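You operate a simulated robot arm through the tools that you are given. There is no shell and no other tool.

Carry out the task below with a simulated two-armed robot. There is one attempt and no reset: what you move stays moved.

TASK
Put the tin from the open travel case back in its pocket; close case and top drawer.
Fine: leave the other tins.

Only the result counts: the job must be done as asked and must still hold three seconds after the hand-in. Knocking over, shifting, dropping, spilling or breaking anything else fails it.

THE ROBOT
Two 7-joint arms with two-finger parallel grippers on one trunk that stands fixed in place. Base frame: the origin is at the foot of the trunk, x ahead of it, y to its left, z up. Units: m, degrees, N and s.
The left shoulder is at [0.02, 0.17, 1.278], the right one opposite. With the tool pointing down near the work surface each hand reaches from about 0.1 to 0.3 m from the base axis, measured 20 degrees to its own side. Payload 3.8 kg a hand.
The tool frame of a hand sits at the grasp point between the pads (the TCP): z along the fingers, y along the line on which they close. The tips reach 0.03 m beyond it. The gripper opens to 0.11 m. The fingers are 0.02 m wide and 0.01 m thick; the gripper's body (0.048 by 0.112 m) begins 0.055 m behind the TCP.
Orientation is told as [roll, pitch, yaw] about the base's x, y, z axes, in that order, counted from this pose: with the fingers straight down and closing along the base's y, the tool's x points along the base's -x, its y along +y and its z along -z.

THE INTERFACE
- The arms move only by the tool apply_moves. It takes "left_rows", "right_rows" or both (then of equal length, played together; a hand with none holds still); each is a list that holds one entry, the list of rows, each a list of 7 numbers: the turn, a rotation vector about the tool's x, y, z in units of 90 degrees (1.0 is 90 degrees), then the shift along the tool's x, y, z in units of 300 mm (1.0 is 300 mm), then the opening in per cent of the stroke, from 0 (shut) to 100 (fully open). In form: [[[rx, ry, rz, x, y, z, hand], ...]]. A call has 1 to 20 rows; each row is the pose to reach, as a shift and turn from the pose commanded when the call began, along the tool's axes at that moment. A call with a number of a shift or a turn outside -1 to 1 is refused whole. Rows are played at 5 a second. More than 0.05 m and 8.6 degrees between two rows, or a gripper value outside its range, and nothing of the call is played. Where a pose cannot be reached the arm comes as near as it can. A force on the tool above 70 N (or 10 N above the force at the start of the call, whichever is more), or a blocked arm, ends the call early, and 0.2 s more pass. Each finger travels about 0.072 m/s and halts on what it meets, pressing with about 39 N; the grip force reading is that of the motor and also rises with nothing between the fingers. The clock runs only during rows and for 0.2 s after the last one: add rows that repeat a pose to give the fingers time. The reply holds the time, the measured pose of the TCP, the force on the tool along the base axes, the opening and the grip force, in the units named above and with some noise, with the torque about the TCP (base axes, N m) and any sound that the robot's microphone picked up.
- Cameras (640 x 400 px; columns grow to the right, rows downward): "scene" is now at [0.0979, 0.0424, 1.4278]; the picture's right is [0.49, -0.87, 0.00], its down [-0.53, -0.30, -0.79] and it looks along [0.69, 0.39, -0.61] (base axes); focal length 219 px, centre (320, 200). "left" rides on the left gripper at [0.072, -0.017, -0.103] in its tool frame; the picture's right is [0.23, 0.97, 0.00], its down [-0.76, 0.18, -0.62] and it looks along [-0.61, 0.14, 0.78] (tool axes); focal length 222 px, centre (320, 200). "right" rides on the right gripper at [0.072, 0.017, -0.103] in its tool frame; the picture's right is [-0.23, 0.97, 0.00], its down [-0.76, -0.18, -0.62] and it looks along [-0.61, -0.14, 0.78] (tool axes); focal length 222 px, centre (320, 200).
- get_image(camera): a new picture of that camera. No time passes.
- raise_lower(by): slides the trunk up (or, below 0, down) by that many m; the arms and the scene camera ride with it, the base frame stays. It gives what a move gives, with no picture.
- pan_tilt(pan, tilt): turns the head with the scene camera to pan (to the left, within 80 degrees either way) and tilt (down, from -29 to 69), counted from straight ahead of the robot. It gives what a move gives.
- pixel_to_xyz(camera, pixels): for up to 12 pixels [column, row] of the newest picture of that camera ("zoom" is the newest enlarged one), the place [x, y, z] in the base frame of the surface seen there, good to about 0.002 m. No time passes.
- zoom(camera, box): a new picture of the part [left, top, right, bottom] of that camera's present view, enlarged. No time passes.
- hand_in(): hands the job in; it is judged then, once.

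Unless the task says otherwise, let go and move clear before handing in.

The tools are called after "Request:" as a command line: name --argument value ..., lists and objects as JSON in quotes. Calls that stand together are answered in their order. apply_moves: Moves the arms, as the interface text tells. Its arguments: {"type":"object","properties":{"left_rows":{"type":"array","items":{"type":"array","items":{"type":"array","items":{"type":"number"}}}},"right_rows":{"type":"array","items":{"type":"array","items":{"type":"array","items":{"type":"number"}}}}},"required":[]} The other tools are called the same way: raise_lower (by) slides the trunk up or down; pan_tilt (pan, tilt) turns the head that bears the scene camera; get_image (camera) takes a picture; pixel_to_xyz (camera, pixels) gives the place of the surface under pixels of a picture; zoom (camera, box) takes an enlarged picture of a part of a camera's view; hand_in () hands the job in.

At the start:

```text
time: 0.0
left_eef_pos: [0.3579, 0.4761, 1.2844]
left_tool_rot: [0.0, 0.0, 0.0]
left_contact_force: [-0.7, 1.3, -0.7]
left_wrist_torque: [0.03, 0.01, 0.02]
left_width: 0.1099
left_grasp_force: 0.1
right_eef_pos: [0.4196, 0.0384, 1.2955]
right_tool_rot: [0.0, -0.1, 0.0]
right_contact_force: [0.1, 0.2, -1.0]
right_wrist_torque: [0.05, 0.0, 0.05]
right_width: 0.1099
right_grasp_force: 0.1
trunk travel left (down, up): [-0.375, 0.195]
head pan, tilt: [29.2, 37.4]
```

scene: 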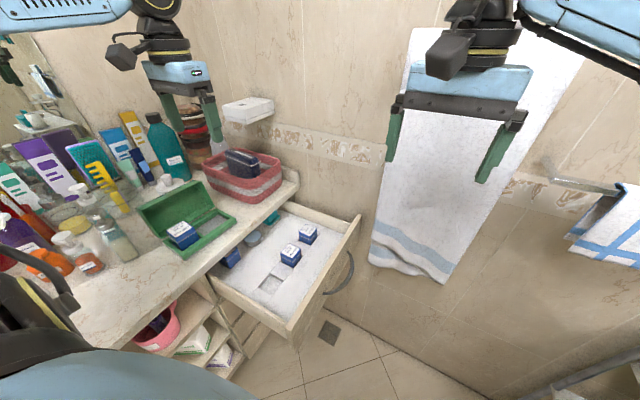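
right: 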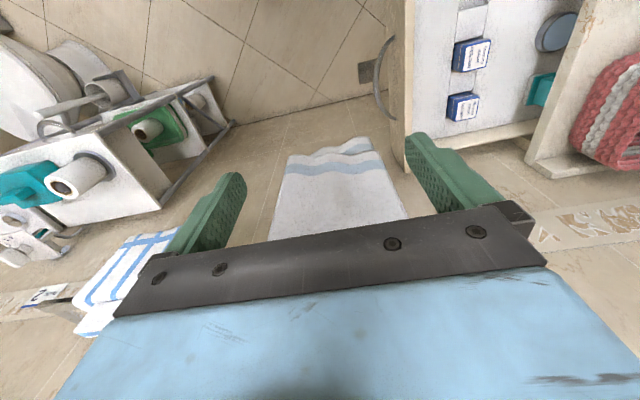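
left: 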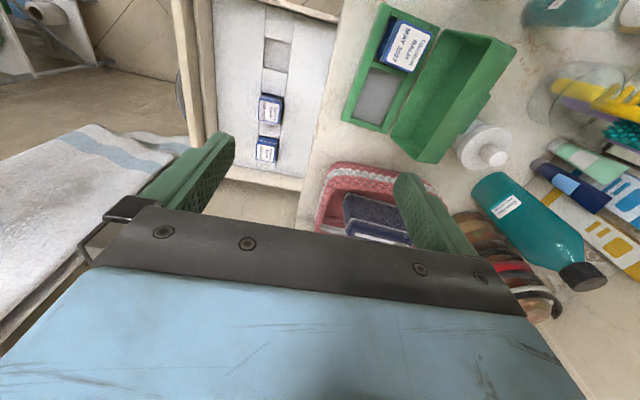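

The pictures show a green open case (scene about 185,225) with a navy tin in it and a drawer with an insert that holds tins and an empty pocket (about 270,280). I'll zoom in for details before moving.

Request:
zoom --camera "scene" --box '[130, 160, 370, 310]'

Request:
zoom --camera "left" --box '[180, 0, 520, 212]'

Request:
zoom --camera "right" --box '[380, 0, 640, 162]'

```text
2.67 times, centred on (250, 235) of scene
```

zoom: 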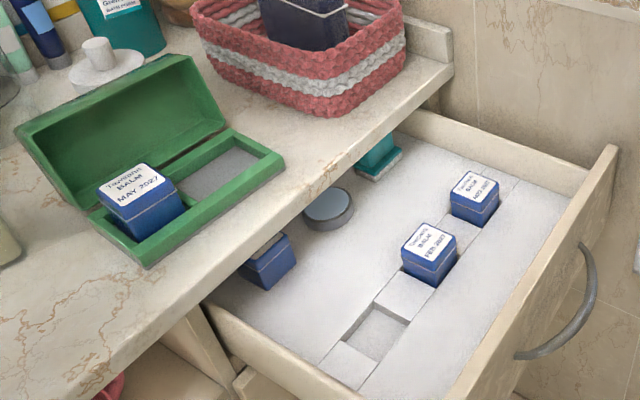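

```text
1.88 times, centred on (350, 106) of left
```

zoom: 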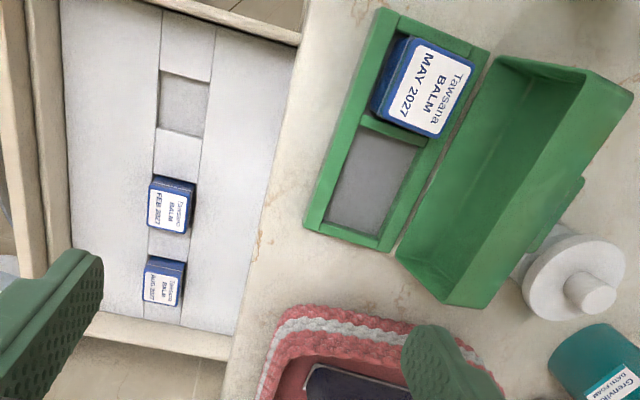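

```text
2.46 times, centred on (510, 81) of right
```

zoom: 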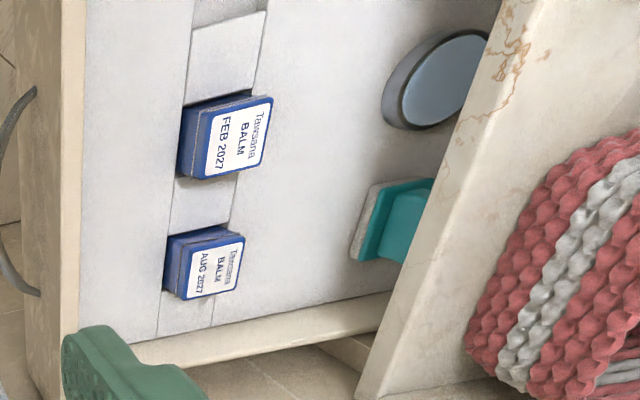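

The case's tin is labelled MAY 2027; the drawer row has AUG and FEB tins plus an empty pocket, and another blue tin sits at the drawer's inner edge. I'll measure key points in the scene and left views.

Request:
pixel_to_xyz --camera "zoom" --pixels '[[100, 100]]'

Request:
zoom --camera "scene" --box '[130, 160, 370, 310]'

```text
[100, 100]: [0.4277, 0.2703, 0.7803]
```

```text
2.67 times, centred on (250, 235) of scene
```

zoom: 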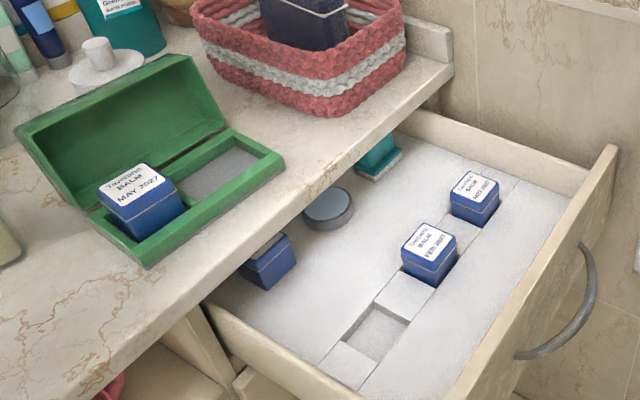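

Request:
pixel_to_xyz --camera "zoom" --pixels '[[98, 188], [148, 165], [177, 188], [125, 210], [150, 262], [280, 165], [225, 130], [95, 210], [185, 58], [18, 130], [130, 185], [220, 165]]'

Request:
pixel_to_xyz --camera "zoom" --pixels '[[376, 335], [345, 338], [375, 308], [408, 322], [378, 360], [405, 295], [345, 365], [430, 240], [475, 187], [330, 205], [270, 260], [300, 300]]'

Request:
pixel_to_xyz --camera "zoom" --pixels '[[580, 300], [588, 250], [540, 355], [612, 150], [460, 395], [430, 110], [205, 310], [300, 240], [440, 75], [60, 385], [520, 180], [380, 160]]'

```text
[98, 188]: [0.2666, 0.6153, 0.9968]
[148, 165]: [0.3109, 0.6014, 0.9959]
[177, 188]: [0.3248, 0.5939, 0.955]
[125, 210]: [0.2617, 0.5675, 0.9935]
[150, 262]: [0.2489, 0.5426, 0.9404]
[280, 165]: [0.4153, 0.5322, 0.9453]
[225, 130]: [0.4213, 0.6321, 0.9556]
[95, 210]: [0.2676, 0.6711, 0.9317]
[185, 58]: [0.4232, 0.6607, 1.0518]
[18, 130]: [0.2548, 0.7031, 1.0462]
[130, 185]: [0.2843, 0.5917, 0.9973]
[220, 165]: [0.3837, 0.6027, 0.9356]
```

```text
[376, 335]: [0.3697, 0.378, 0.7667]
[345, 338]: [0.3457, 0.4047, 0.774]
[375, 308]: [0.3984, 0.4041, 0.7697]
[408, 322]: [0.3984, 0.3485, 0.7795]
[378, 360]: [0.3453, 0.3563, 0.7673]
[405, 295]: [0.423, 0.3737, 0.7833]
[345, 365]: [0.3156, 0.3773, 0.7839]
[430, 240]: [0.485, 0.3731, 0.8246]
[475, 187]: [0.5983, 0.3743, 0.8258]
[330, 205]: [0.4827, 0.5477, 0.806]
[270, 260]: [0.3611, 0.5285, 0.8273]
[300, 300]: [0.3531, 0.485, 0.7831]
```

```text
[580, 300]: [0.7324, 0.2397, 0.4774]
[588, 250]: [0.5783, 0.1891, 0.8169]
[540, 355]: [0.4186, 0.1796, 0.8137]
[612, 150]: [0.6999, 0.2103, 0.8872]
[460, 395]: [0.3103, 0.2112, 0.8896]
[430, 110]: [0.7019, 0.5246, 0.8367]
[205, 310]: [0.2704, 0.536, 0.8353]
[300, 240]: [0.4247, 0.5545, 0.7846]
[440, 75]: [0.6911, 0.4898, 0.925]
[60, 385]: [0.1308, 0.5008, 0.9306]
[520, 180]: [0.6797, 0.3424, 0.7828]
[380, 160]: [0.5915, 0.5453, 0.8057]
```

The drawer opens toward -y (front panel near y 0.21, handle near y 0.18, z 0.815), the counter top is at z 0.931, and the empty pocket is near (0.372, 0.378). I'll turn the head towards the case to see the lid and what stands behind it.

Request:
pan_tilt --pan 60 --tilt 42

```text
time: 1.0
left_eef_pos: [0.3576, 0.4752, 1.2829]
left_tool_rot: [0.0, 0.0, 0.0]
left_contact_force: [0.1, 0.8, 0.8]
left_wrist_torque: [-0.02, 0.01, -0.01]
left_width: 0.11
left_grasp_force: 0.2
right_eef_pos: [0.4197, 0.0369, 1.2949]
right_tool_rot: [0.0, 0.0, 0.0]
right_contact_force: [0.4, 0.0, 0.1]
right_wrist_torque: [0.03, -0.01, 0.01]
right_width: 0.1102
right_grasp_force: 0.0
trunk travel left (down, up): [-0.375, 0.195]
head pan, tilt: [60.0, 42.0]
```

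The head is now at pan 60, tilt 42. I'll take a fresh scene picture and zoom on the case.

Request:
get_image --camera "scene"

Request:
get_image --camera "left"

```text
taken
```

scene: 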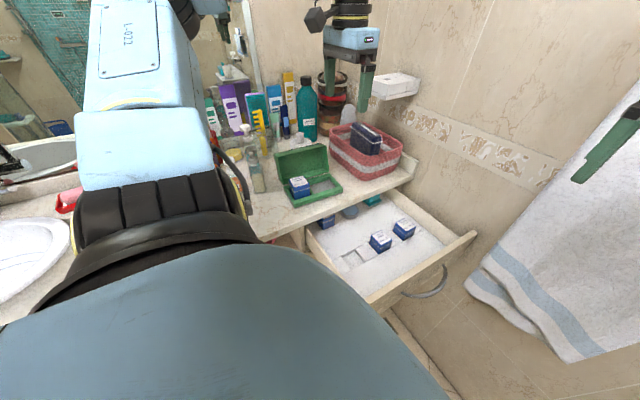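

```text
taken
```

left: 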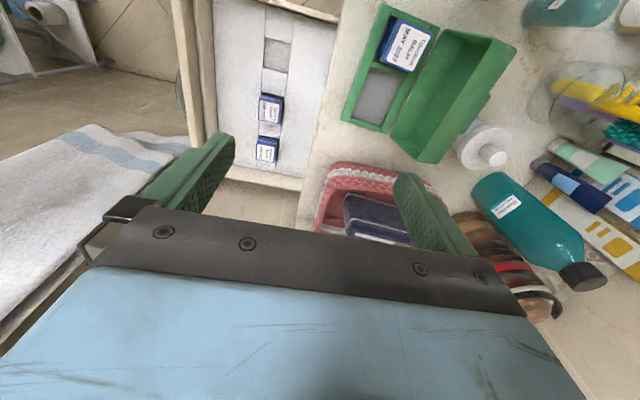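

The left camera has a clear view over the case and drawer. I'll zoom there and measure the tin, case, lid and pocket.

Request:
zoom --camera "left" --box '[330, 0, 530, 125]'

```text
3.20 times, centred on (430, 62) of left
```

zoom: 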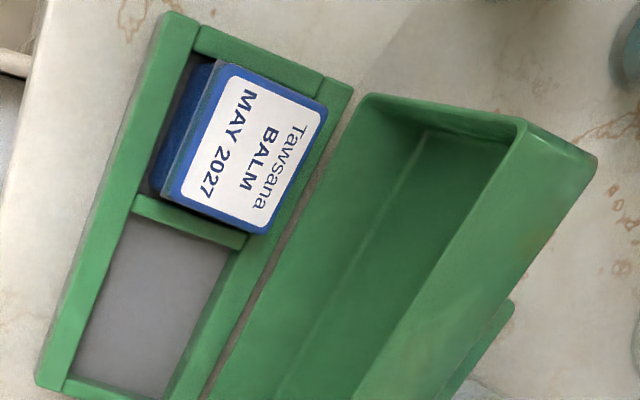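

Request:
pixel_to_xyz --camera "zoom" --pixels '[[220, 68], [322, 112], [263, 230], [178, 192], [250, 150], [165, 20], [345, 90], [45, 375], [150, 300], [240, 60], [190, 218], [300, 90]]'

Request:
pixel_to_xyz --camera "zoom" --pixels '[[365, 98], [520, 125], [590, 160], [525, 140], [430, 300], [400, 230], [350, 250], [500, 240], [490, 330], [510, 305], [470, 370], [600, 250]]'

Request:
zoom --camera "left" --box '[330, 70, 570, 220]'

```text
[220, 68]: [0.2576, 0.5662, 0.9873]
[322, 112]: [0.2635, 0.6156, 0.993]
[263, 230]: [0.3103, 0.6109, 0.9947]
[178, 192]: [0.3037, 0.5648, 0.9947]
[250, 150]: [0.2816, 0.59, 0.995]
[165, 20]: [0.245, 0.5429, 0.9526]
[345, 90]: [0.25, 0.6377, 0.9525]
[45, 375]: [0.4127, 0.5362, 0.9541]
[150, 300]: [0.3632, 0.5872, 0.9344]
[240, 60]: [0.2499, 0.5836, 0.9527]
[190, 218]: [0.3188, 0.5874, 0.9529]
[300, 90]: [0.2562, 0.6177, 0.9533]
```

```text
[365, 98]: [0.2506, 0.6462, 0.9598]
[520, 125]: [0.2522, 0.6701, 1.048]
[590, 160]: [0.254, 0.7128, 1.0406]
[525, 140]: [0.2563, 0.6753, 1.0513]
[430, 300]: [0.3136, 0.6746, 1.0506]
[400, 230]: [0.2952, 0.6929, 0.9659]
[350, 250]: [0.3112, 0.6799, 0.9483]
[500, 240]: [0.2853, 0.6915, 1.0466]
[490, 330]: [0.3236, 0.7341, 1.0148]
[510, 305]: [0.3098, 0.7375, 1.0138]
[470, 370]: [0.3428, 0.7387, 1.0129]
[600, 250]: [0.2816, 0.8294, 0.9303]
```

```text
2.67 times, centred on (450, 145) of left
```

zoom: 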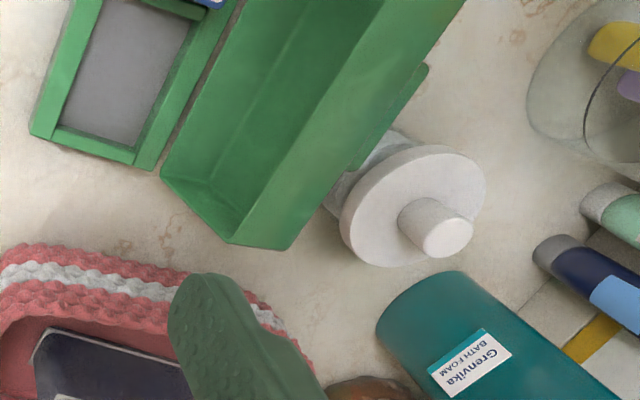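

The tin top spans about x 0.26–0.31, y 0.565–0.615 at z 0.995; the lid leans back with its top edge near y 0.67–0.71, z 1.05, and a white jar stands behind it. I'll measure the jar, neighbours and the pocket more closely.

Request:
pixel_to_xyz --camera "zoom" --pixels '[[435, 235], [345, 210], [480, 190], [400, 260], [375, 165], [285, 245], [420, 75], [355, 165], [430, 120], [380, 300], [540, 120], [500, 320]]'

Request:
zoom --camera "left" --box '[180, 0, 340, 100]'

Request:
pan_tilt --pan 42 --tilt 40

Request:
get_image --camera "scene"

```text
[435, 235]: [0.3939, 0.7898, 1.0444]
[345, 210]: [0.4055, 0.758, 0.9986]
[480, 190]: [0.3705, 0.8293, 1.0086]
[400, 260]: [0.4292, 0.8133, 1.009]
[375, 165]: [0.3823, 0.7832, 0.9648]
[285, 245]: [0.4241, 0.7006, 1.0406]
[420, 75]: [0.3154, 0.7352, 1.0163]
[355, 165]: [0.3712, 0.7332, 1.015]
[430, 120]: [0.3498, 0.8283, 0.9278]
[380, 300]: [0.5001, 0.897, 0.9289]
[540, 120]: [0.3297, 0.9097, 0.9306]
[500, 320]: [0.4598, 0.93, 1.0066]
```

```text
4.00 times, centred on (260, 50) of left
```

zoom: 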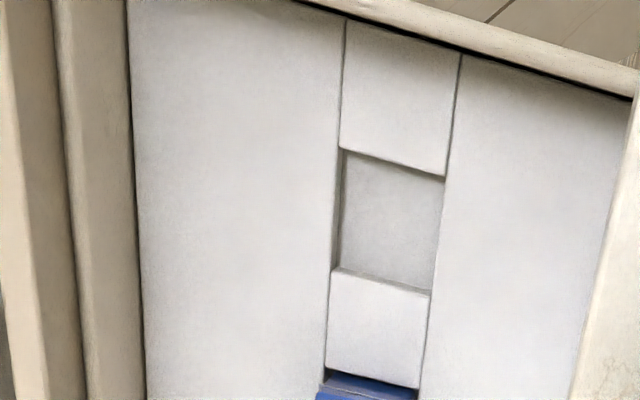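

```text
time: 1.8
left_eef_pos: [0.3583, 0.4762, 1.2844]
left_tool_rot: [0.0, 0.1, 0.0]
left_contact_force: [-0.7, -0.5, -1.5]
left_wrist_torque: [0.02, 0.01, -0.01]
left_width: 0.1102
left_grasp_force: 0.0
right_eef_pos: [0.4199, 0.0386, 1.295]
right_tool_rot: [0.1, -0.1, 0.0]
right_contact_force: [-0.4, 0.6, 0.2]
right_wrist_torque: [-0.01, 0.04, -0.03]
right_width: 0.1102
right_grasp_force: 0.0
trunk travel left (down, up): [-0.375, 0.195]
head pan, tilt: [42.0, 40.0]
```

```text
taken
```

scene: 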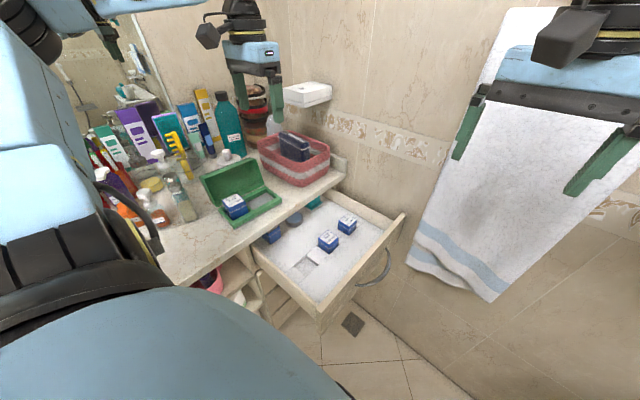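

The pocket corners show in the zoom at about (343,150), (445,178), (432,292), (334,268). I'll measure around its rim and floor, plus the objects around the case in the scene view.

Request:
pixel_to_xyz --camera "zoom" --pixels '[[343, 145], [448, 172], [436, 298], [328, 264], [390, 225], [365, 200], [420, 190], [355, 262], [420, 280], [390, 160], [380, 285], [440, 235]]'

Request:
pixel_to_xyz --camera "scene" --pixels '[[190, 215], [160, 158], [152, 200], [148, 222], [180, 150], [230, 120], [268, 140], [215, 155], [330, 150], [265, 165], [180, 180], [236, 168]]'

Request:
zoom --camera "scene" --box '[80, 70, 360, 245]'

```text
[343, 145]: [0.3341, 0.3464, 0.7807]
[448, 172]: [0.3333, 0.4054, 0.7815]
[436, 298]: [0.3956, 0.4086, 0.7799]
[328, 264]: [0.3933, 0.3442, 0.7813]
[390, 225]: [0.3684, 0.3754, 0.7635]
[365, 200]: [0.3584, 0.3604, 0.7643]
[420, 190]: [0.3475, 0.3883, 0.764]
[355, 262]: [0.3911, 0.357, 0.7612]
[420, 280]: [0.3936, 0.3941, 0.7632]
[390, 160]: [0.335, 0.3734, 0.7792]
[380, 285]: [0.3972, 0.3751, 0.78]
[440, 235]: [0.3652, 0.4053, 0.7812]
```

```text
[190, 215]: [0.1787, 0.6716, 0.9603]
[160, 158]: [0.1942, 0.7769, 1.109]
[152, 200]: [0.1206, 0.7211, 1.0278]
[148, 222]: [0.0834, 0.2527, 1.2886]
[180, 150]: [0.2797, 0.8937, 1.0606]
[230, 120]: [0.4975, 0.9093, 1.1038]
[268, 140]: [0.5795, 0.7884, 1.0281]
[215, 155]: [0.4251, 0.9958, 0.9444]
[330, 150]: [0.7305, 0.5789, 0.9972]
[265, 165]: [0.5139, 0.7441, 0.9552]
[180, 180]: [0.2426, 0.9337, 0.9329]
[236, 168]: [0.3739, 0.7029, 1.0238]
```

```text
2.29 times, centred on (220, 158) of scene
```

zoom: 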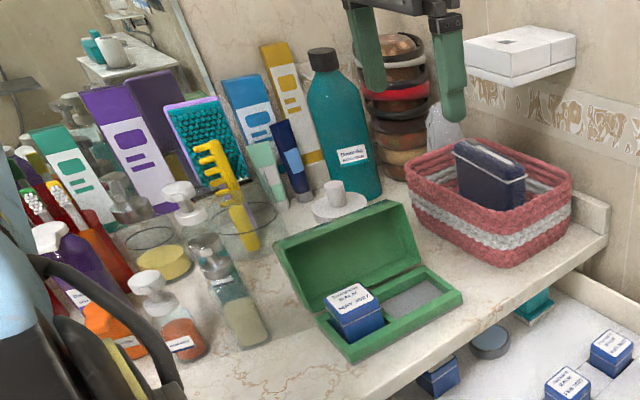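

The pocket is roughly 0.058 m square around (0.365–0.37, 0.376), its floor at z 0.763; a pump bottle stands near (0.18, 0.69). I'll zoom in tighter on the pocket and on the pump bottle.

Request:
zoom --camera "left" --box '[250, 25, 306, 60]'

Request:
pixel_to_xyz --camera "zoom" --pixels '[[150, 160], [320, 190], [500, 230], [320, 300], [320, 100], [320, 400], [110, 250], [560, 260], [280, 150], [420, 190], [250, 360], [400, 390]]'

```text
11.43 times, centred on (278, 42) of left
```

zoom: 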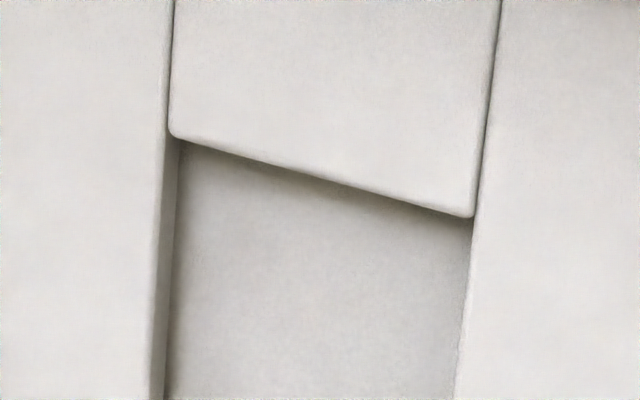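

```text
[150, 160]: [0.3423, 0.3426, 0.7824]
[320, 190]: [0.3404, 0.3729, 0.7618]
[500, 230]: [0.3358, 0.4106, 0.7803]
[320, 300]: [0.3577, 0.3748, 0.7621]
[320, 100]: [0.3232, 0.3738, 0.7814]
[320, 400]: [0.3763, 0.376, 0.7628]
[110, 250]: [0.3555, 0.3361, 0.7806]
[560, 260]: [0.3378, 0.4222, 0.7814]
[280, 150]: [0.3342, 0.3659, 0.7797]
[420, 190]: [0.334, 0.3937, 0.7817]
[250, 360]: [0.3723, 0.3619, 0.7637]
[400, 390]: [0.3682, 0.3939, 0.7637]
```

The near rim of the pocket is at x≈0.335, side walls at y≈0.346 and 0.405. Now the far rim and the two stored tins' placement for comparison.

Request:
zoom --camera "left" --box '[250, 50, 306, 85]'

Request:
pixel_to_xyz --camera "zoom" --pixels '[[200, 200], [320, 230], [400, 250], [200, 240], [320, 270], [400, 290], [140, 100], [460, 100], [420, 100], [160, 100], [320, 100], [440, 200]]'

Request:
zoom --camera "left" --box '[240, 80, 320, 130]'

Request:
pixel_to_xyz --camera "zoom" --pixels '[[150, 120], [300, 130], [290, 240], [140, 230], [220, 180], [150, 80], [310, 100], [150, 240], [320, 200]]'

```text
11.43 times, centred on (278, 68) of left
```

zoom: 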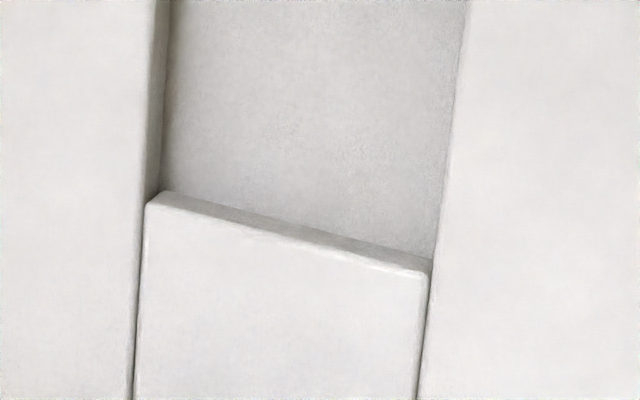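

```text
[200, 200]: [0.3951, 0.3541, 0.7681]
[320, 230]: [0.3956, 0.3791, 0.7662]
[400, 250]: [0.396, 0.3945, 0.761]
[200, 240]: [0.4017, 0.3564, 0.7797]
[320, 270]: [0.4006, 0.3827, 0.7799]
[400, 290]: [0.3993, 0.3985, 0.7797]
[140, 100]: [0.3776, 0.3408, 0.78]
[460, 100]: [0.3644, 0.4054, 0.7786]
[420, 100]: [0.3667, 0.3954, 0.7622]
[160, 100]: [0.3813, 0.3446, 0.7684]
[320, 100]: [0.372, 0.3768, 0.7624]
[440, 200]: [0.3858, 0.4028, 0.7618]
```

```text
8.00 times, centred on (280, 105) of left
```

zoom: 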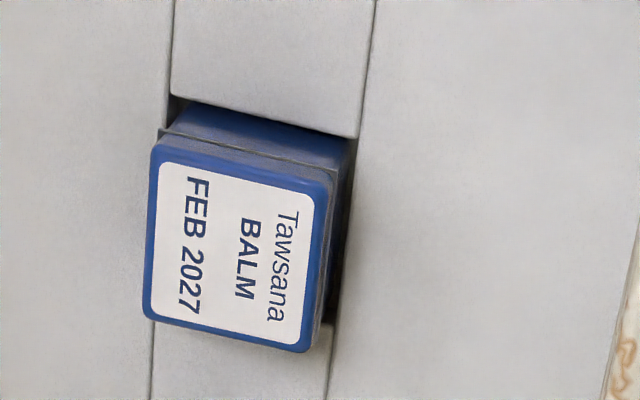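

```text
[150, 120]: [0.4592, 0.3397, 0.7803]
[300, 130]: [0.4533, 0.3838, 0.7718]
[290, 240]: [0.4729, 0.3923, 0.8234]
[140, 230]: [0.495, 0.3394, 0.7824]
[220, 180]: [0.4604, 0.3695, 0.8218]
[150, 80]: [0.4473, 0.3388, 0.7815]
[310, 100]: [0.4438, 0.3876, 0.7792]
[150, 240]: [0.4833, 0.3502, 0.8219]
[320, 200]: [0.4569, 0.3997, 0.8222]
```

The pocket spans x≈0.336–0.397, y≈0.346–0.406 with its floor at z 0.763, so the tin goes to (0.366, 0.376) with its top near z 0.822. I'll lower the trunk 0.2 m so the arm reaches the counter; the fingertips stay at about z 1.05.

Request:
raise_lower --by -0.2

Request:
get_image --camera "scene"

Request:
get_image --camera "left"

```text
time: 3.9
left_eef_pos: [0.3569, 0.4771, 1.0842]
left_tool_rot: [0.0, -0.1, -0.1]
left_contact_force: [0.2, -0.1, -0.1]
left_wrist_torque: [-0.03, -0.02, 0.02]
left_width: 0.1099
left_grasp_force: 0.0
right_eef_pos: [0.4203, 0.0387, 1.0951]
right_tool_rot: [0.0, 0.0, 0.1]
right_contact_force: [-1.0, -0.3, -1.0]
right_wrist_torque: [-0.02, 0.02, -0.01]
right_width: 0.1102
right_grasp_force: 0.0
trunk travel left (down, up): [-0.175, 0.395]
head pan, tilt: [42.0, 40.0]
```

```text
taken
```

scene: 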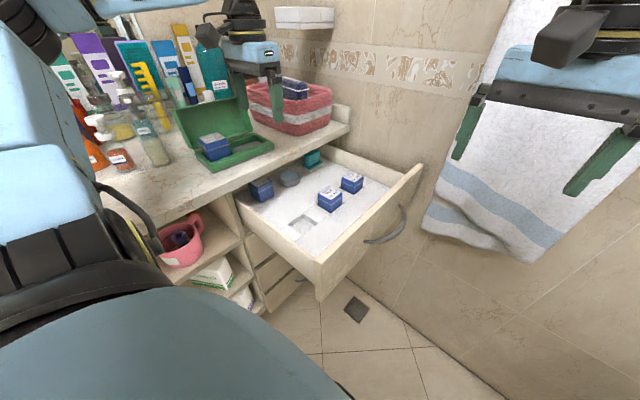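

```text
taken
```

left: 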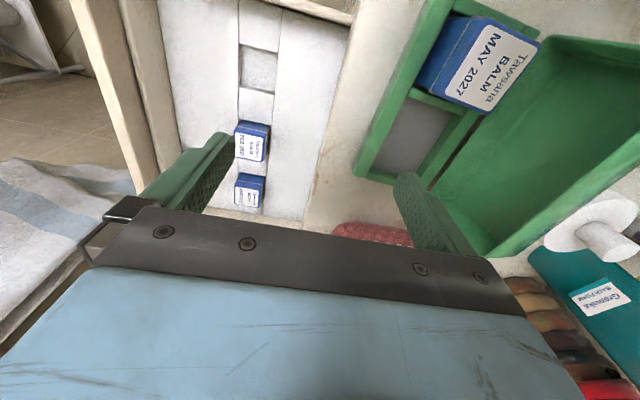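

The trunk is lower and the hand still clear. I'll zoom on the blue tin at the drawer's inner edge (scene 260,190) and measure the drawer front, handle and counter edge.

Request:
zoom --camera "scene" --box '[220, 120, 440, 258]'

Request:
pixel_to_xyz --camera "zoom" --pixels '[[110, 190], [130, 220], [90, 230], [200, 165], [270, 100], [270, 110], [560, 180], [300, 370], [500, 300], [540, 250], [590, 130], [55, 130]]'

```text
2.90 times, centred on (330, 189) of scene
```

zoom: 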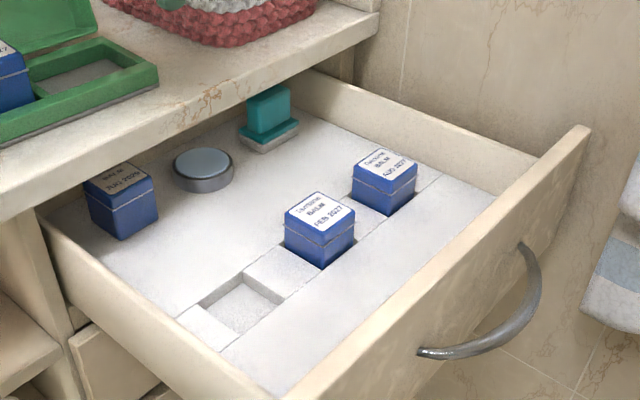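

```text
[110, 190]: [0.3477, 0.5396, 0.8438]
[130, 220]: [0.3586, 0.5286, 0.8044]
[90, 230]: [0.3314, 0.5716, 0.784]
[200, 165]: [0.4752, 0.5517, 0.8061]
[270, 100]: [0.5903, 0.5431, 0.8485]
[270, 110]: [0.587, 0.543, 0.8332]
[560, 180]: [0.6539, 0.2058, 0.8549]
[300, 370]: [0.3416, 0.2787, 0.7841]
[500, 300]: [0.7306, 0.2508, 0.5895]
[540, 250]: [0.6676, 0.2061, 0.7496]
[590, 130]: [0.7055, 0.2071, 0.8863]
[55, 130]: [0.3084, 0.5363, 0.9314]
```

The fourth tin stands loose on the insert with its top near z 0.843 and stays where it is. I'll measure the counter's front edge and the cabinet face to plan the drawer push.

Request:
pixel_to_xyz --camera "zoom" --pixels '[[100, 130], [100, 150], [100, 165], [200, 90], [200, 110], [200, 125], [300, 50], [300, 65], [30, 240], [60, 320], [20, 330], [120, 370]]'

Request:
pixel_to_xyz --camera "zoom" --pixels '[[440, 353], [520, 300], [527, 260], [440, 330], [420, 352], [460, 290], [350, 360], [320, 385], [20, 190], [50, 205], [250, 140], [270, 95]]'

```text
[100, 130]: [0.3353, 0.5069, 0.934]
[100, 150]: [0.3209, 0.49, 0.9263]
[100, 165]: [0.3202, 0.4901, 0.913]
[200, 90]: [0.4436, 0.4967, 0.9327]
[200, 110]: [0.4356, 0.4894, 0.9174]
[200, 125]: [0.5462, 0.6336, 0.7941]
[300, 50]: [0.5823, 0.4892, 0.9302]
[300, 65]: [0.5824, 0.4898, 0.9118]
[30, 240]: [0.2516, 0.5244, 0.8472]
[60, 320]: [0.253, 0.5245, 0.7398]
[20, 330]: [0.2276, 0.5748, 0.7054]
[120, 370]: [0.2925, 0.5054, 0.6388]
```

```text
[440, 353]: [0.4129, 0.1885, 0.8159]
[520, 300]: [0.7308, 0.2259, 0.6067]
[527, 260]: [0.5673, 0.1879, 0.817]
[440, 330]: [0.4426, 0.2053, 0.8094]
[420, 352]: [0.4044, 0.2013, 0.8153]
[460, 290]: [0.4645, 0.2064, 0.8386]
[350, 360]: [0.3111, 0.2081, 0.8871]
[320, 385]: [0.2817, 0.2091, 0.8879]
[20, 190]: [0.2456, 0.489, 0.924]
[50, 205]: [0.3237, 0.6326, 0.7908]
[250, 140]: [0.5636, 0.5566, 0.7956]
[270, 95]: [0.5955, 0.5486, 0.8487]
```

The counter edge is at y 0.49 and closed drawer faces sit at y 0.505, so the drawer must travel about 0.30 m. I'll first turn the left hand about the vertical by 86 degrees in place (fingers then close along x), in small steps.

Request:
apply_moves --left_rows '[[[0, 0, -0.09, 0, 0, 0, 100], [0, 0, -0.18, 0, 0, 0, 100], [0, 0, -0.27, 0, 0, 0, 100], [0, 0, -0.36, 0, 0, 0, 100], [0, 0, -0.45, 0, 0, 0, 100], [0, 0, -0.54, 0, 0, 0, 100], [0, 0, -0.63, 0, 0, 0, 100], [0, 0, -0.72, 0, 0, 0, 100], [0, 0, -0.81, 0, 0, 0, 100], [0, 0, -0.9, 0, 0, 0, 100], [0, 0, -0.955, 0, 0, 0, 100], [0, 0, -0.955, 0, 0, 0, 100]]]'

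Request:
get_image --camera "left"

Request:
get_image --camera "scene"

```text
time: 6.5
left_eef_pos: [0.3585, 0.4761, 1.0841]
left_tool_rot: [0.0, 0.0, 86.1]
left_contact_force: [-0.1, 0.2, 0.9]
left_wrist_torque: [0.01, 0.01, 0.0]
left_width: 0.1101
left_grasp_force: 0.1
right_eef_pos: [0.4189, 0.0385, 1.0952]
right_tool_rot: [-0.1, -0.1, -0.1]
right_contact_force: [0.3, 0.1, 1.0]
right_wrist_torque: [0.02, -0.02, -0.01]
right_width: 0.11
right_grasp_force: 0.1
trunk travel left (down, up): [-0.175, 0.395]
head pan, tilt: [42.0, 40.0]
```

```text
taken
```

left: 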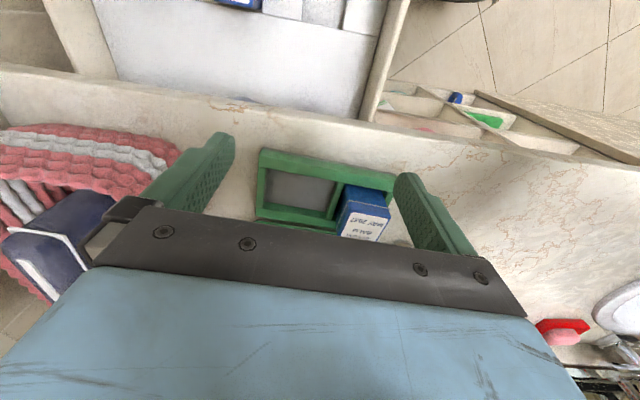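

```text
taken
```

scene: 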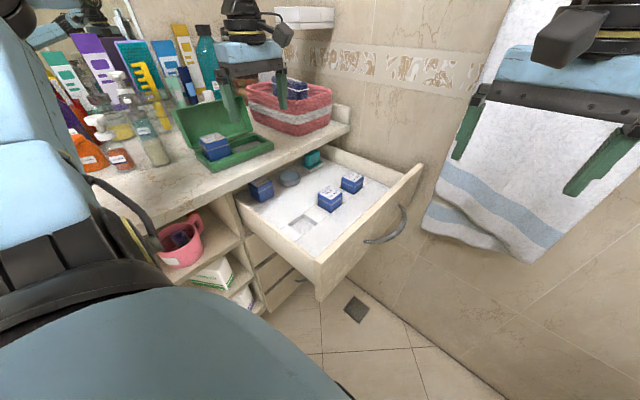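

Yaw 86 is reached with the position held. I'll shift the hand over the tin at (0.284, 0.590), staying at z 1.084.

Request:
apply_moves --left_rows '[[[0, 0, 0, -0.09, 0.0685, 0, 80], [0, 0, 0, -0.18, 0.137, 0, 75], [0, 0, 0, -0.27, 0.206, 0, 75], [0, 0, 0, -0.3617, 0.2743, 0, 75], [0, 0, 0, -0.3617, 0.2743, 0, 75]]]'

Request:
get_image --camera "left"

Request:
get_image --camera "scene"

```text
time: 7.7
left_eef_pos: [0.2824, 0.5921, 1.0842]
left_tool_rot: [0.1, 0.0, 86.0]
left_contact_force: [0.2, -0.3, -0.6]
left_wrist_torque: [0.06, 0.02, 0.01]
left_width: 0.0824
left_grasp_force: 0.2
right_eef_pos: [0.4189, 0.0374, 1.0947]
right_tool_rot: [0.0, 0.0, 0.0]
right_contact_force: [-0.1, 0.1, -1.4]
right_wrist_torque: [0.0, 0.0, -0.01]
right_width: 0.1102
right_grasp_force: 0.0
trunk travel left (down, up): [-0.175, 0.395]
head pan, tilt: [42.0, 40.0]
```

```text
taken
```

left: 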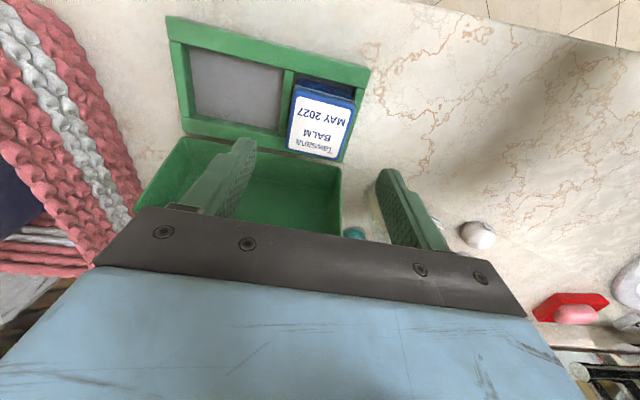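

```text
taken
```

scene: 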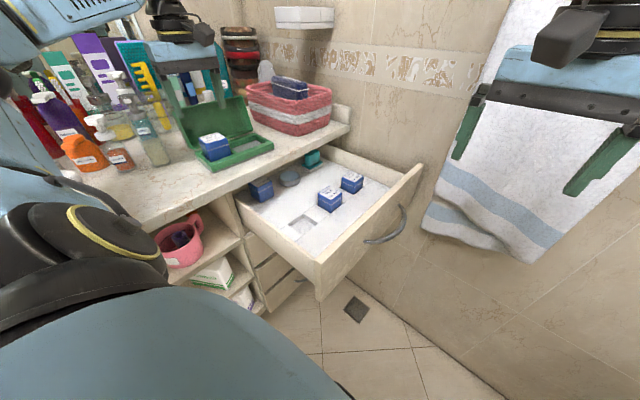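

The hand is above the tin. I'll zoom on the tin in the left view to refine its centre and yaw before descending.

Request:
zoom --camera "left" --box '[260, 60, 388, 140]'

Request:
zoom --camera "left" --box '[260, 90, 388, 170]'

Request:
zoom --camera "scene" --box '[60, 50, 300, 200]'

```text
5.00 times, centred on (324, 100) of left
```

zoom: 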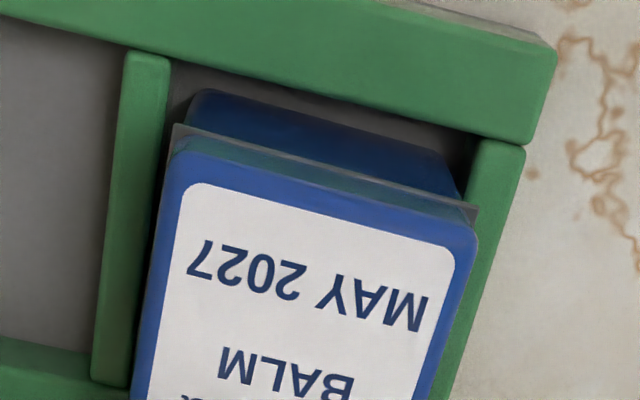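

```text
5.00 times, centred on (324, 130) of left
```

zoom: 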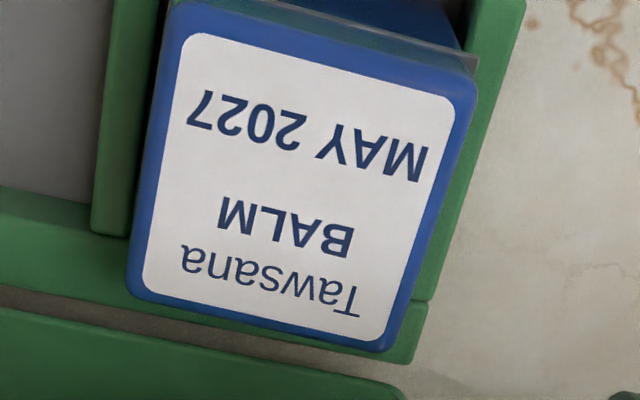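

```text
2.67 times, centred on (180, 125) of scene
```

zoom: 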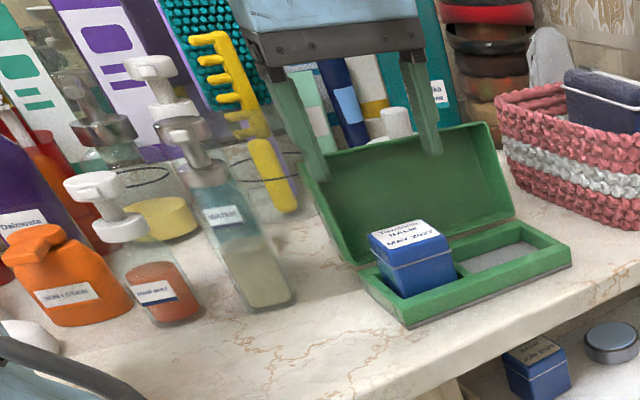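

I'll measure the tin's corners and edges in the left view (about (296,92), (354,106), (336,158), (287,147)).

Request:
pixel_to_xyz --camera "left" --pixels '[[296.4, 92.4], [354, 106], [336, 158], [287, 147], [290.4, 120], [346, 133], [325.6, 98.4], [311.6, 153.6], [320, 125], [281, 120], [358, 125], [340, 70]]'

```text
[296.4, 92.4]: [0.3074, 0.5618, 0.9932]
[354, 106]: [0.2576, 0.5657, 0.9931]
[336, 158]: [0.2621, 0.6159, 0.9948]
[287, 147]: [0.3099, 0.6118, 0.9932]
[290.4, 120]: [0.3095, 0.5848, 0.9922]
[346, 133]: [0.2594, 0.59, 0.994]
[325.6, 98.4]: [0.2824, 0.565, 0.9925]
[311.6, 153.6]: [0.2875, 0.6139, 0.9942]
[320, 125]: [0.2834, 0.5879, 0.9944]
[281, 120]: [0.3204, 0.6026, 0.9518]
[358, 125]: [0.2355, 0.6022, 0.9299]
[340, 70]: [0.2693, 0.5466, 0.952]
```

The tin's centre is (0.284, 0.589), 0.05 m square, yaw about −4.4°, matching the hand. I'll descend so the fingertips stop at about z 0.958, just above the case rim (0.9525).

Request:
apply_moves --left_rows '[[[0, 0, 0, 0.006, 0, 0.08, 75], [0, 0, 0, 0.006, 0, 0.16, 75], [0, 0, 0, 0.006, 0, 0.24, 75], [0, 0, 0, 0.006, 0, 0.28, 75], [0, 0, 0, 0.006, 0, 0.315, 75], [0, 0, 0, 0.006, 0, 0.315, 75]]]'

Request:
get_image --camera "left"

Request:
zoom --camera "scene" --box '[120, 60, 320, 185]'

```text
time: 9.1
left_eef_pos: [0.2828, 0.5875, 0.9901]
left_tool_rot: [-0.1, 0.0, 85.9]
left_contact_force: [-0.4, -0.5, 1.1]
left_wrist_torque: [0.01, 0.0, 0.02]
left_width: 0.0824
left_grasp_force: 0.0
right_eef_pos: [0.4192, 0.0376, 1.0951]
right_tool_rot: [0.0, 0.1, 0.0]
right_contact_force: [-0.2, 0.0, 0.1]
right_wrist_torque: [0.03, 0.02, -0.03]
right_width: 0.11
right_grasp_force: 0.1
trunk travel left (down, up): [-0.175, 0.395]
head pan, tilt: [42.0, 40.0]
```

```text
taken
```

left: 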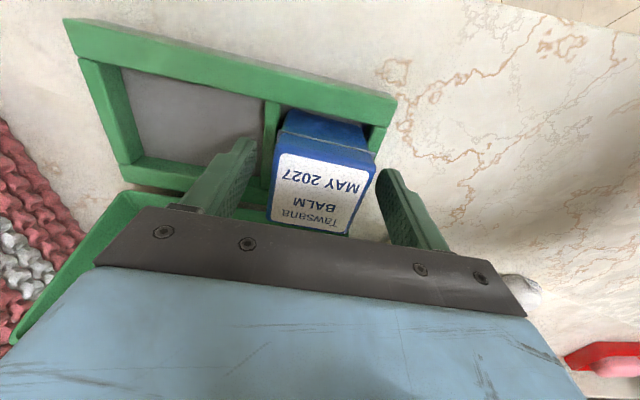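

```text
3.20 times, centred on (220, 122) of scene
```

zoom: 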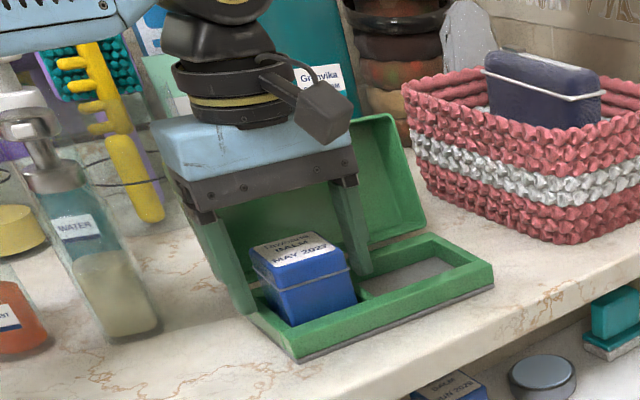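

The tin sits between the fingers with clear space on both sides and no contact force. I'll close on it.

Request:
apply_moves --left_rows '[[[0, 0, 0, 0, 0, 0, 55], [0, 0, 0, 0, 0, 0, 40], [0, 0, 0, 0, 0, 0, 25], [0, 0, 0, 0, 0, 0, 20], [0, 0, 0, 0, 0, 0, 20]]]'

Request:
get_image --camera "left"

```text
time: 10.3
left_eef_pos: [0.2825, 0.5874, 0.9889]
left_tool_rot: [0.1, -0.1, 85.9]
left_contact_force: [0.0, 0.2, 0.5]
left_wrist_torque: [0.0, 0.04, -0.02]
left_width: 0.0534
left_grasp_force: 39.1
right_eef_pos: [0.4194, 0.0375, 1.0955]
right_tool_rot: [0.0, 0.1, 0.0]
right_contact_force: [0.1, 0.1, -0.5]
right_wrist_torque: [0.03, 0.0, -0.05]
right_width: 0.1098
right_grasp_force: 0.1
trunk travel left (down, up): [-0.175, 0.395]
head pan, tilt: [42.0, 40.0]
```

```text
taken
```

left: 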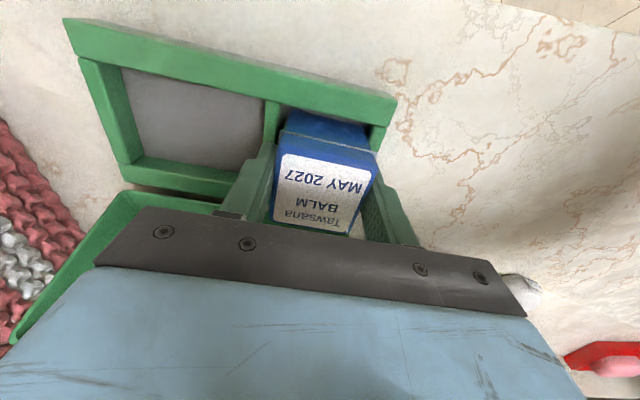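

The grip holds at 0.0534 m with 39 N. I'll lift the tin straight up by 0.09 m.

Request:
apply_moves --left_rows '[[[0, 0, 0, 0, 0, -0.03, 20], [0, 0, 0, 0, 0, -0.08, 20], [0, 0, 0, 0, 0, -0.14, 20], [0, 0, 0, 0, 0, -0.2, 20], [0, 0, 0, 0, 0, -0.26, 20], [0, 0, 0, 0, 0, -0.3, 20], [0, 0, 0, 0, 0, -0.3, 20]]]'

Request:
get_image --camera "left"

Request:
zoom --camera "scene" --box '[100, 30, 420, 230]'

```text
time: 11.9
left_eef_pos: [0.2833, 0.5891, 1.0793]
left_tool_rot: [0.0, 0.1, 85.8]
left_contact_force: [0.7, 0.6, -0.7]
left_wrist_torque: [-0.01, 0.0, -0.01]
left_width: 0.0536
left_grasp_force: 39.0
right_eef_pos: [0.4204, 0.0375, 1.095]
right_tool_rot: [0.0, 0.1, 0.0]
right_contact_force: [0.3, 0.1, 0.0]
right_wrist_torque: [-0.04, -0.02, 0.01]
right_width: 0.1101
right_grasp_force: 0.1
trunk travel left (down, up): [-0.175, 0.395]
head pan, tilt: [42.0, 40.0]
```

```text
taken
```

left: 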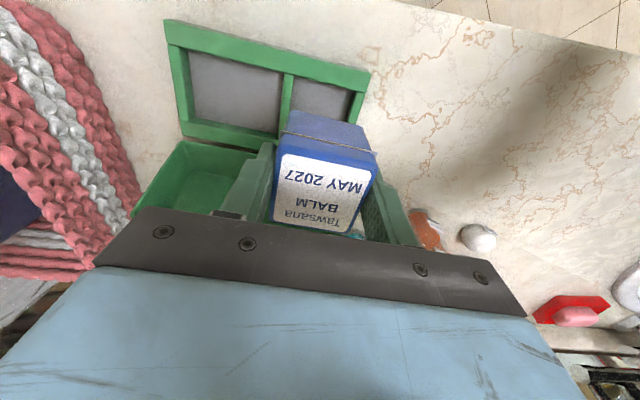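

```text
2.00 times, centred on (260, 130) of scene
```

zoom: 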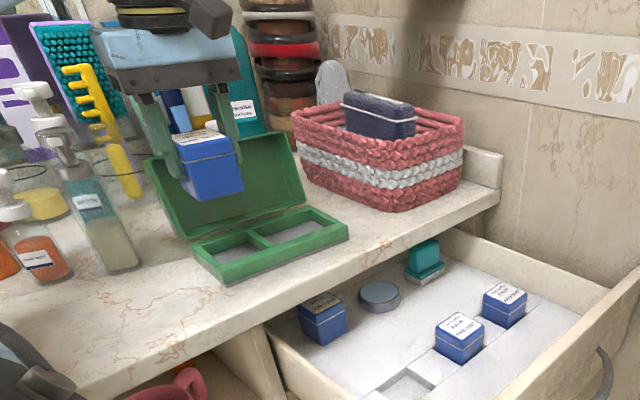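

The tin is free of the case and held upright. I'll carry it over the pocket at (0.3665, 0.3755) at the same height, turning 4.3° so it squares with the pocket.

Request:
apply_moves --left_rows '[[[0, 0, -0.006, 0.0863, -0.0407, 0, 20], [0, 0, -0.012, 0.1727, -0.0814, 0, 20], [0, 0, -0.018, 0.259, -0.1221, 0, 20], [0, 0, -0.024, 0.3453, -0.1628, 0, 20], [0, 0, -0.03, 0.4317, -0.2036, 0, 20], [0, 0, -0.036, 0.518, -0.2443, 0, 20], [0, 0, -0.042, 0.6043, -0.285, 0, 20], [0, 0, -0.048, 0.6907, -0.3257, 0, 20], [0, 0, -0.048, 0.6907, -0.3257, 0, 20]]]'

Request:
get_image --camera "left"

Request:
get_image --camera "scene"

```text
time: 13.9
left_eef_pos: [0.3665, 0.3738, 1.0808]
left_tool_rot: [0.1, 0.1, 90.2]
left_contact_force: [-0.1, -0.1, -1.1]
left_wrist_torque: [-0.01, -0.04, -0.02]
left_width: 0.0533
left_grasp_force: 39.2
right_eef_pos: [0.4188, 0.038, 1.0939]
right_tool_rot: [0.1, 0.0, 0.1]
right_contact_force: [1.0, 0.4, 0.0]
right_wrist_torque: [-0.02, -0.01, -0.03]
right_width: 0.11
right_grasp_force: 0.0
trunk travel left (down, up): [-0.175, 0.395]
head pan, tilt: [42.0, 40.0]
```

```text
taken
```

left: 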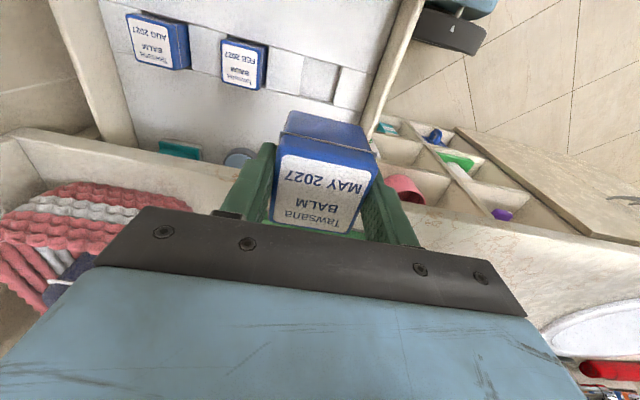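

```text
taken
```

scene: 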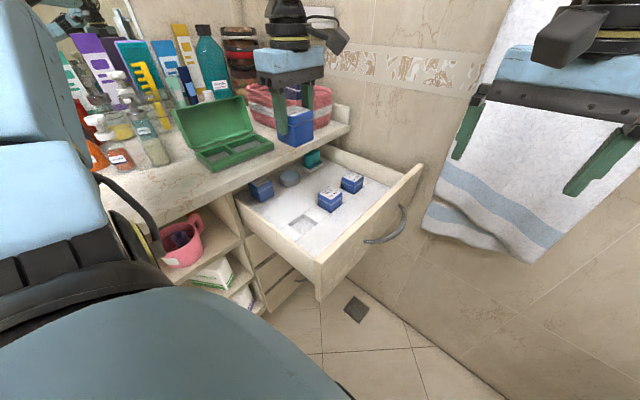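

The hand is over the pocket. I'll check how the tin sits in the grip and re-measure the pocket from the scene camera before lowering.

Request:
zoom --camera "left" --box '[240, 100, 400, 200]'

Request:
pixel_to_xyz --camera "left" --pixels '[[284, 158], [368, 174], [355, 222], [275, 215], [325, 190], [292, 115], [372, 150]]'

Request:
zoom --camera "scene" --box '[270, 190, 350, 240]'

```text
4.00 times, centred on (320, 150) of left
```

zoom: 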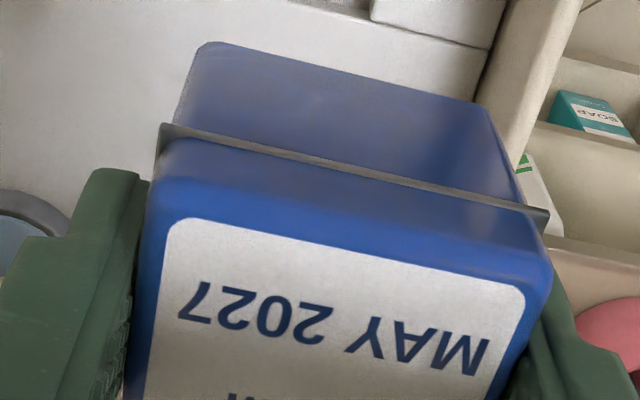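

```text
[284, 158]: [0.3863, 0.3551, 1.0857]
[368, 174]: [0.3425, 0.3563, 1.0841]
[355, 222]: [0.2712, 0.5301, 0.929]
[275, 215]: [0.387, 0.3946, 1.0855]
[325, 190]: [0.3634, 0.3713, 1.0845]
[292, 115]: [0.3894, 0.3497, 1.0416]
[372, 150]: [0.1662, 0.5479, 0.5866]
```

```text
8.00 times, centred on (310, 215) of scene
```

zoom: 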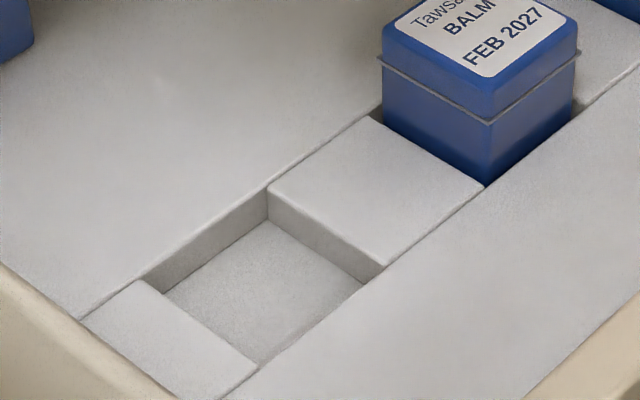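

Now I'll measure the pocket rim corners in this scene zoom.

Request:
pixel_to_xyz --camera "zoom" --pixels '[[267, 182], [390, 262], [245, 372], [132, 284], [260, 280], [200, 225], [330, 225], [180, 320], [330, 320], [270, 192], [380, 258], [350, 210]]'

Request:
pixel_to_xyz --camera "left" --pixels '[[281, 180], [370, 185], [300, 148], [350, 160], [362, 190], [365, 180], [320, 160], [310, 145]]'

```text
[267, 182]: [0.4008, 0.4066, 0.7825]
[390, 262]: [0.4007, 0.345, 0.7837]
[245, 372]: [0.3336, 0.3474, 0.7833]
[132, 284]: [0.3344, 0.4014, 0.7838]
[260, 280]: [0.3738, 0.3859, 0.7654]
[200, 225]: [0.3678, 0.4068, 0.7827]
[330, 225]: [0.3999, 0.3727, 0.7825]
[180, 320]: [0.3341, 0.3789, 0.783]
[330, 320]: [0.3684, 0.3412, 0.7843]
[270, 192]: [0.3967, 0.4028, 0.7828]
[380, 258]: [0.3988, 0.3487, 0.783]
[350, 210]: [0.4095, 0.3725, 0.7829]
```

```text
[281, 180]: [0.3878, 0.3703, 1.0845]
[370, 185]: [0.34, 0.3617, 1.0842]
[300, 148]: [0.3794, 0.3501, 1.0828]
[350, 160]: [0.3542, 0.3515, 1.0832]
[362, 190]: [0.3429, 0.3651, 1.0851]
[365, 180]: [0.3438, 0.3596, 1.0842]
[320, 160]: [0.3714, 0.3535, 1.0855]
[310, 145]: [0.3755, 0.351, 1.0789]
```

The pocket is about 0.062 × 0.059 m centred at (0.367, 0.3755), and the tin hangs centred under the hand. I'll lower to TCP z≈0.865 with a small centring correction, then look again.

Request:
apply_moves --left_rows '[[[0, 0, 0, -0.002, -0.001, 0.1, 20], [0, 0, 0, -0.005, -0.003, 0.2, 20], [0, 0, 0, -0.005, -0.003, 0.3, 20], [0, 0, 0, -0.005, -0.003, 0.4, 20], [0, 0, 0, -0.005, -0.003, 0.5, 20], [0, 0, 0, -0.005, -0.003, 0.6, 20], [0, 0, 0, -0.005, -0.003, 0.68, 20], [0, 0, 0, -0.005, -0.003, 0.72, 20], [0, 0, 0, -0.005, -0.003, 0.72, 20]]]'

Request:
get_image --camera "left"

Request:
zoom --camera "scene" --box '[220, 100, 420, 225]'

```text
time: 15.9
left_eef_pos: [0.367, 0.3757, 0.8635]
left_tool_rot: [0.0, 0.0, 90.3]
left_contact_force: [-0.6, 0.1, -1.3]
left_wrist_torque: [0.01, 0.0, 0.0]
left_width: 0.0534
left_grasp_force: 38.8
right_eef_pos: [0.4202, 0.0386, 1.095]
right_tool_rot: [0.0, 0.0, 0.0]
right_contact_force: [-0.3, 0.1, -0.2]
right_wrist_torque: [0.0, 0.02, 0.03]
right_width: 0.1103
right_grasp_force: 0.1
trunk travel left (down, up): [-0.175, 0.395]
head pan, tilt: [42.0, 40.0]
```

```text
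taken
```

left: 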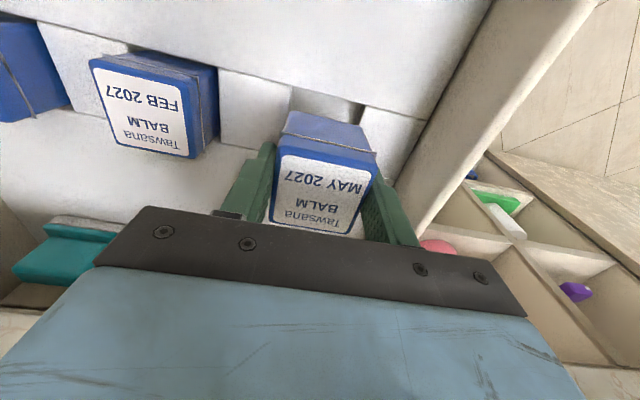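

```text
3.20 times, centred on (320, 162) of scene
```

zoom: 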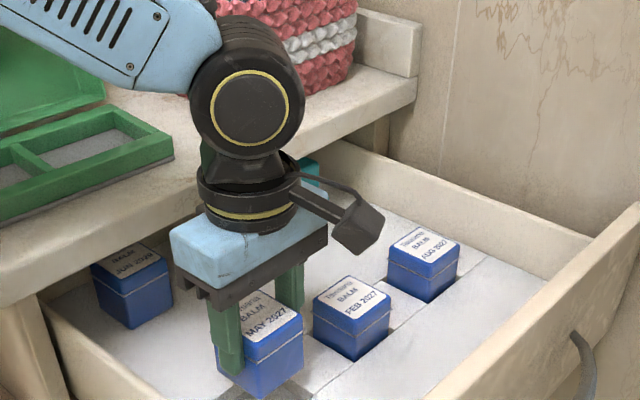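

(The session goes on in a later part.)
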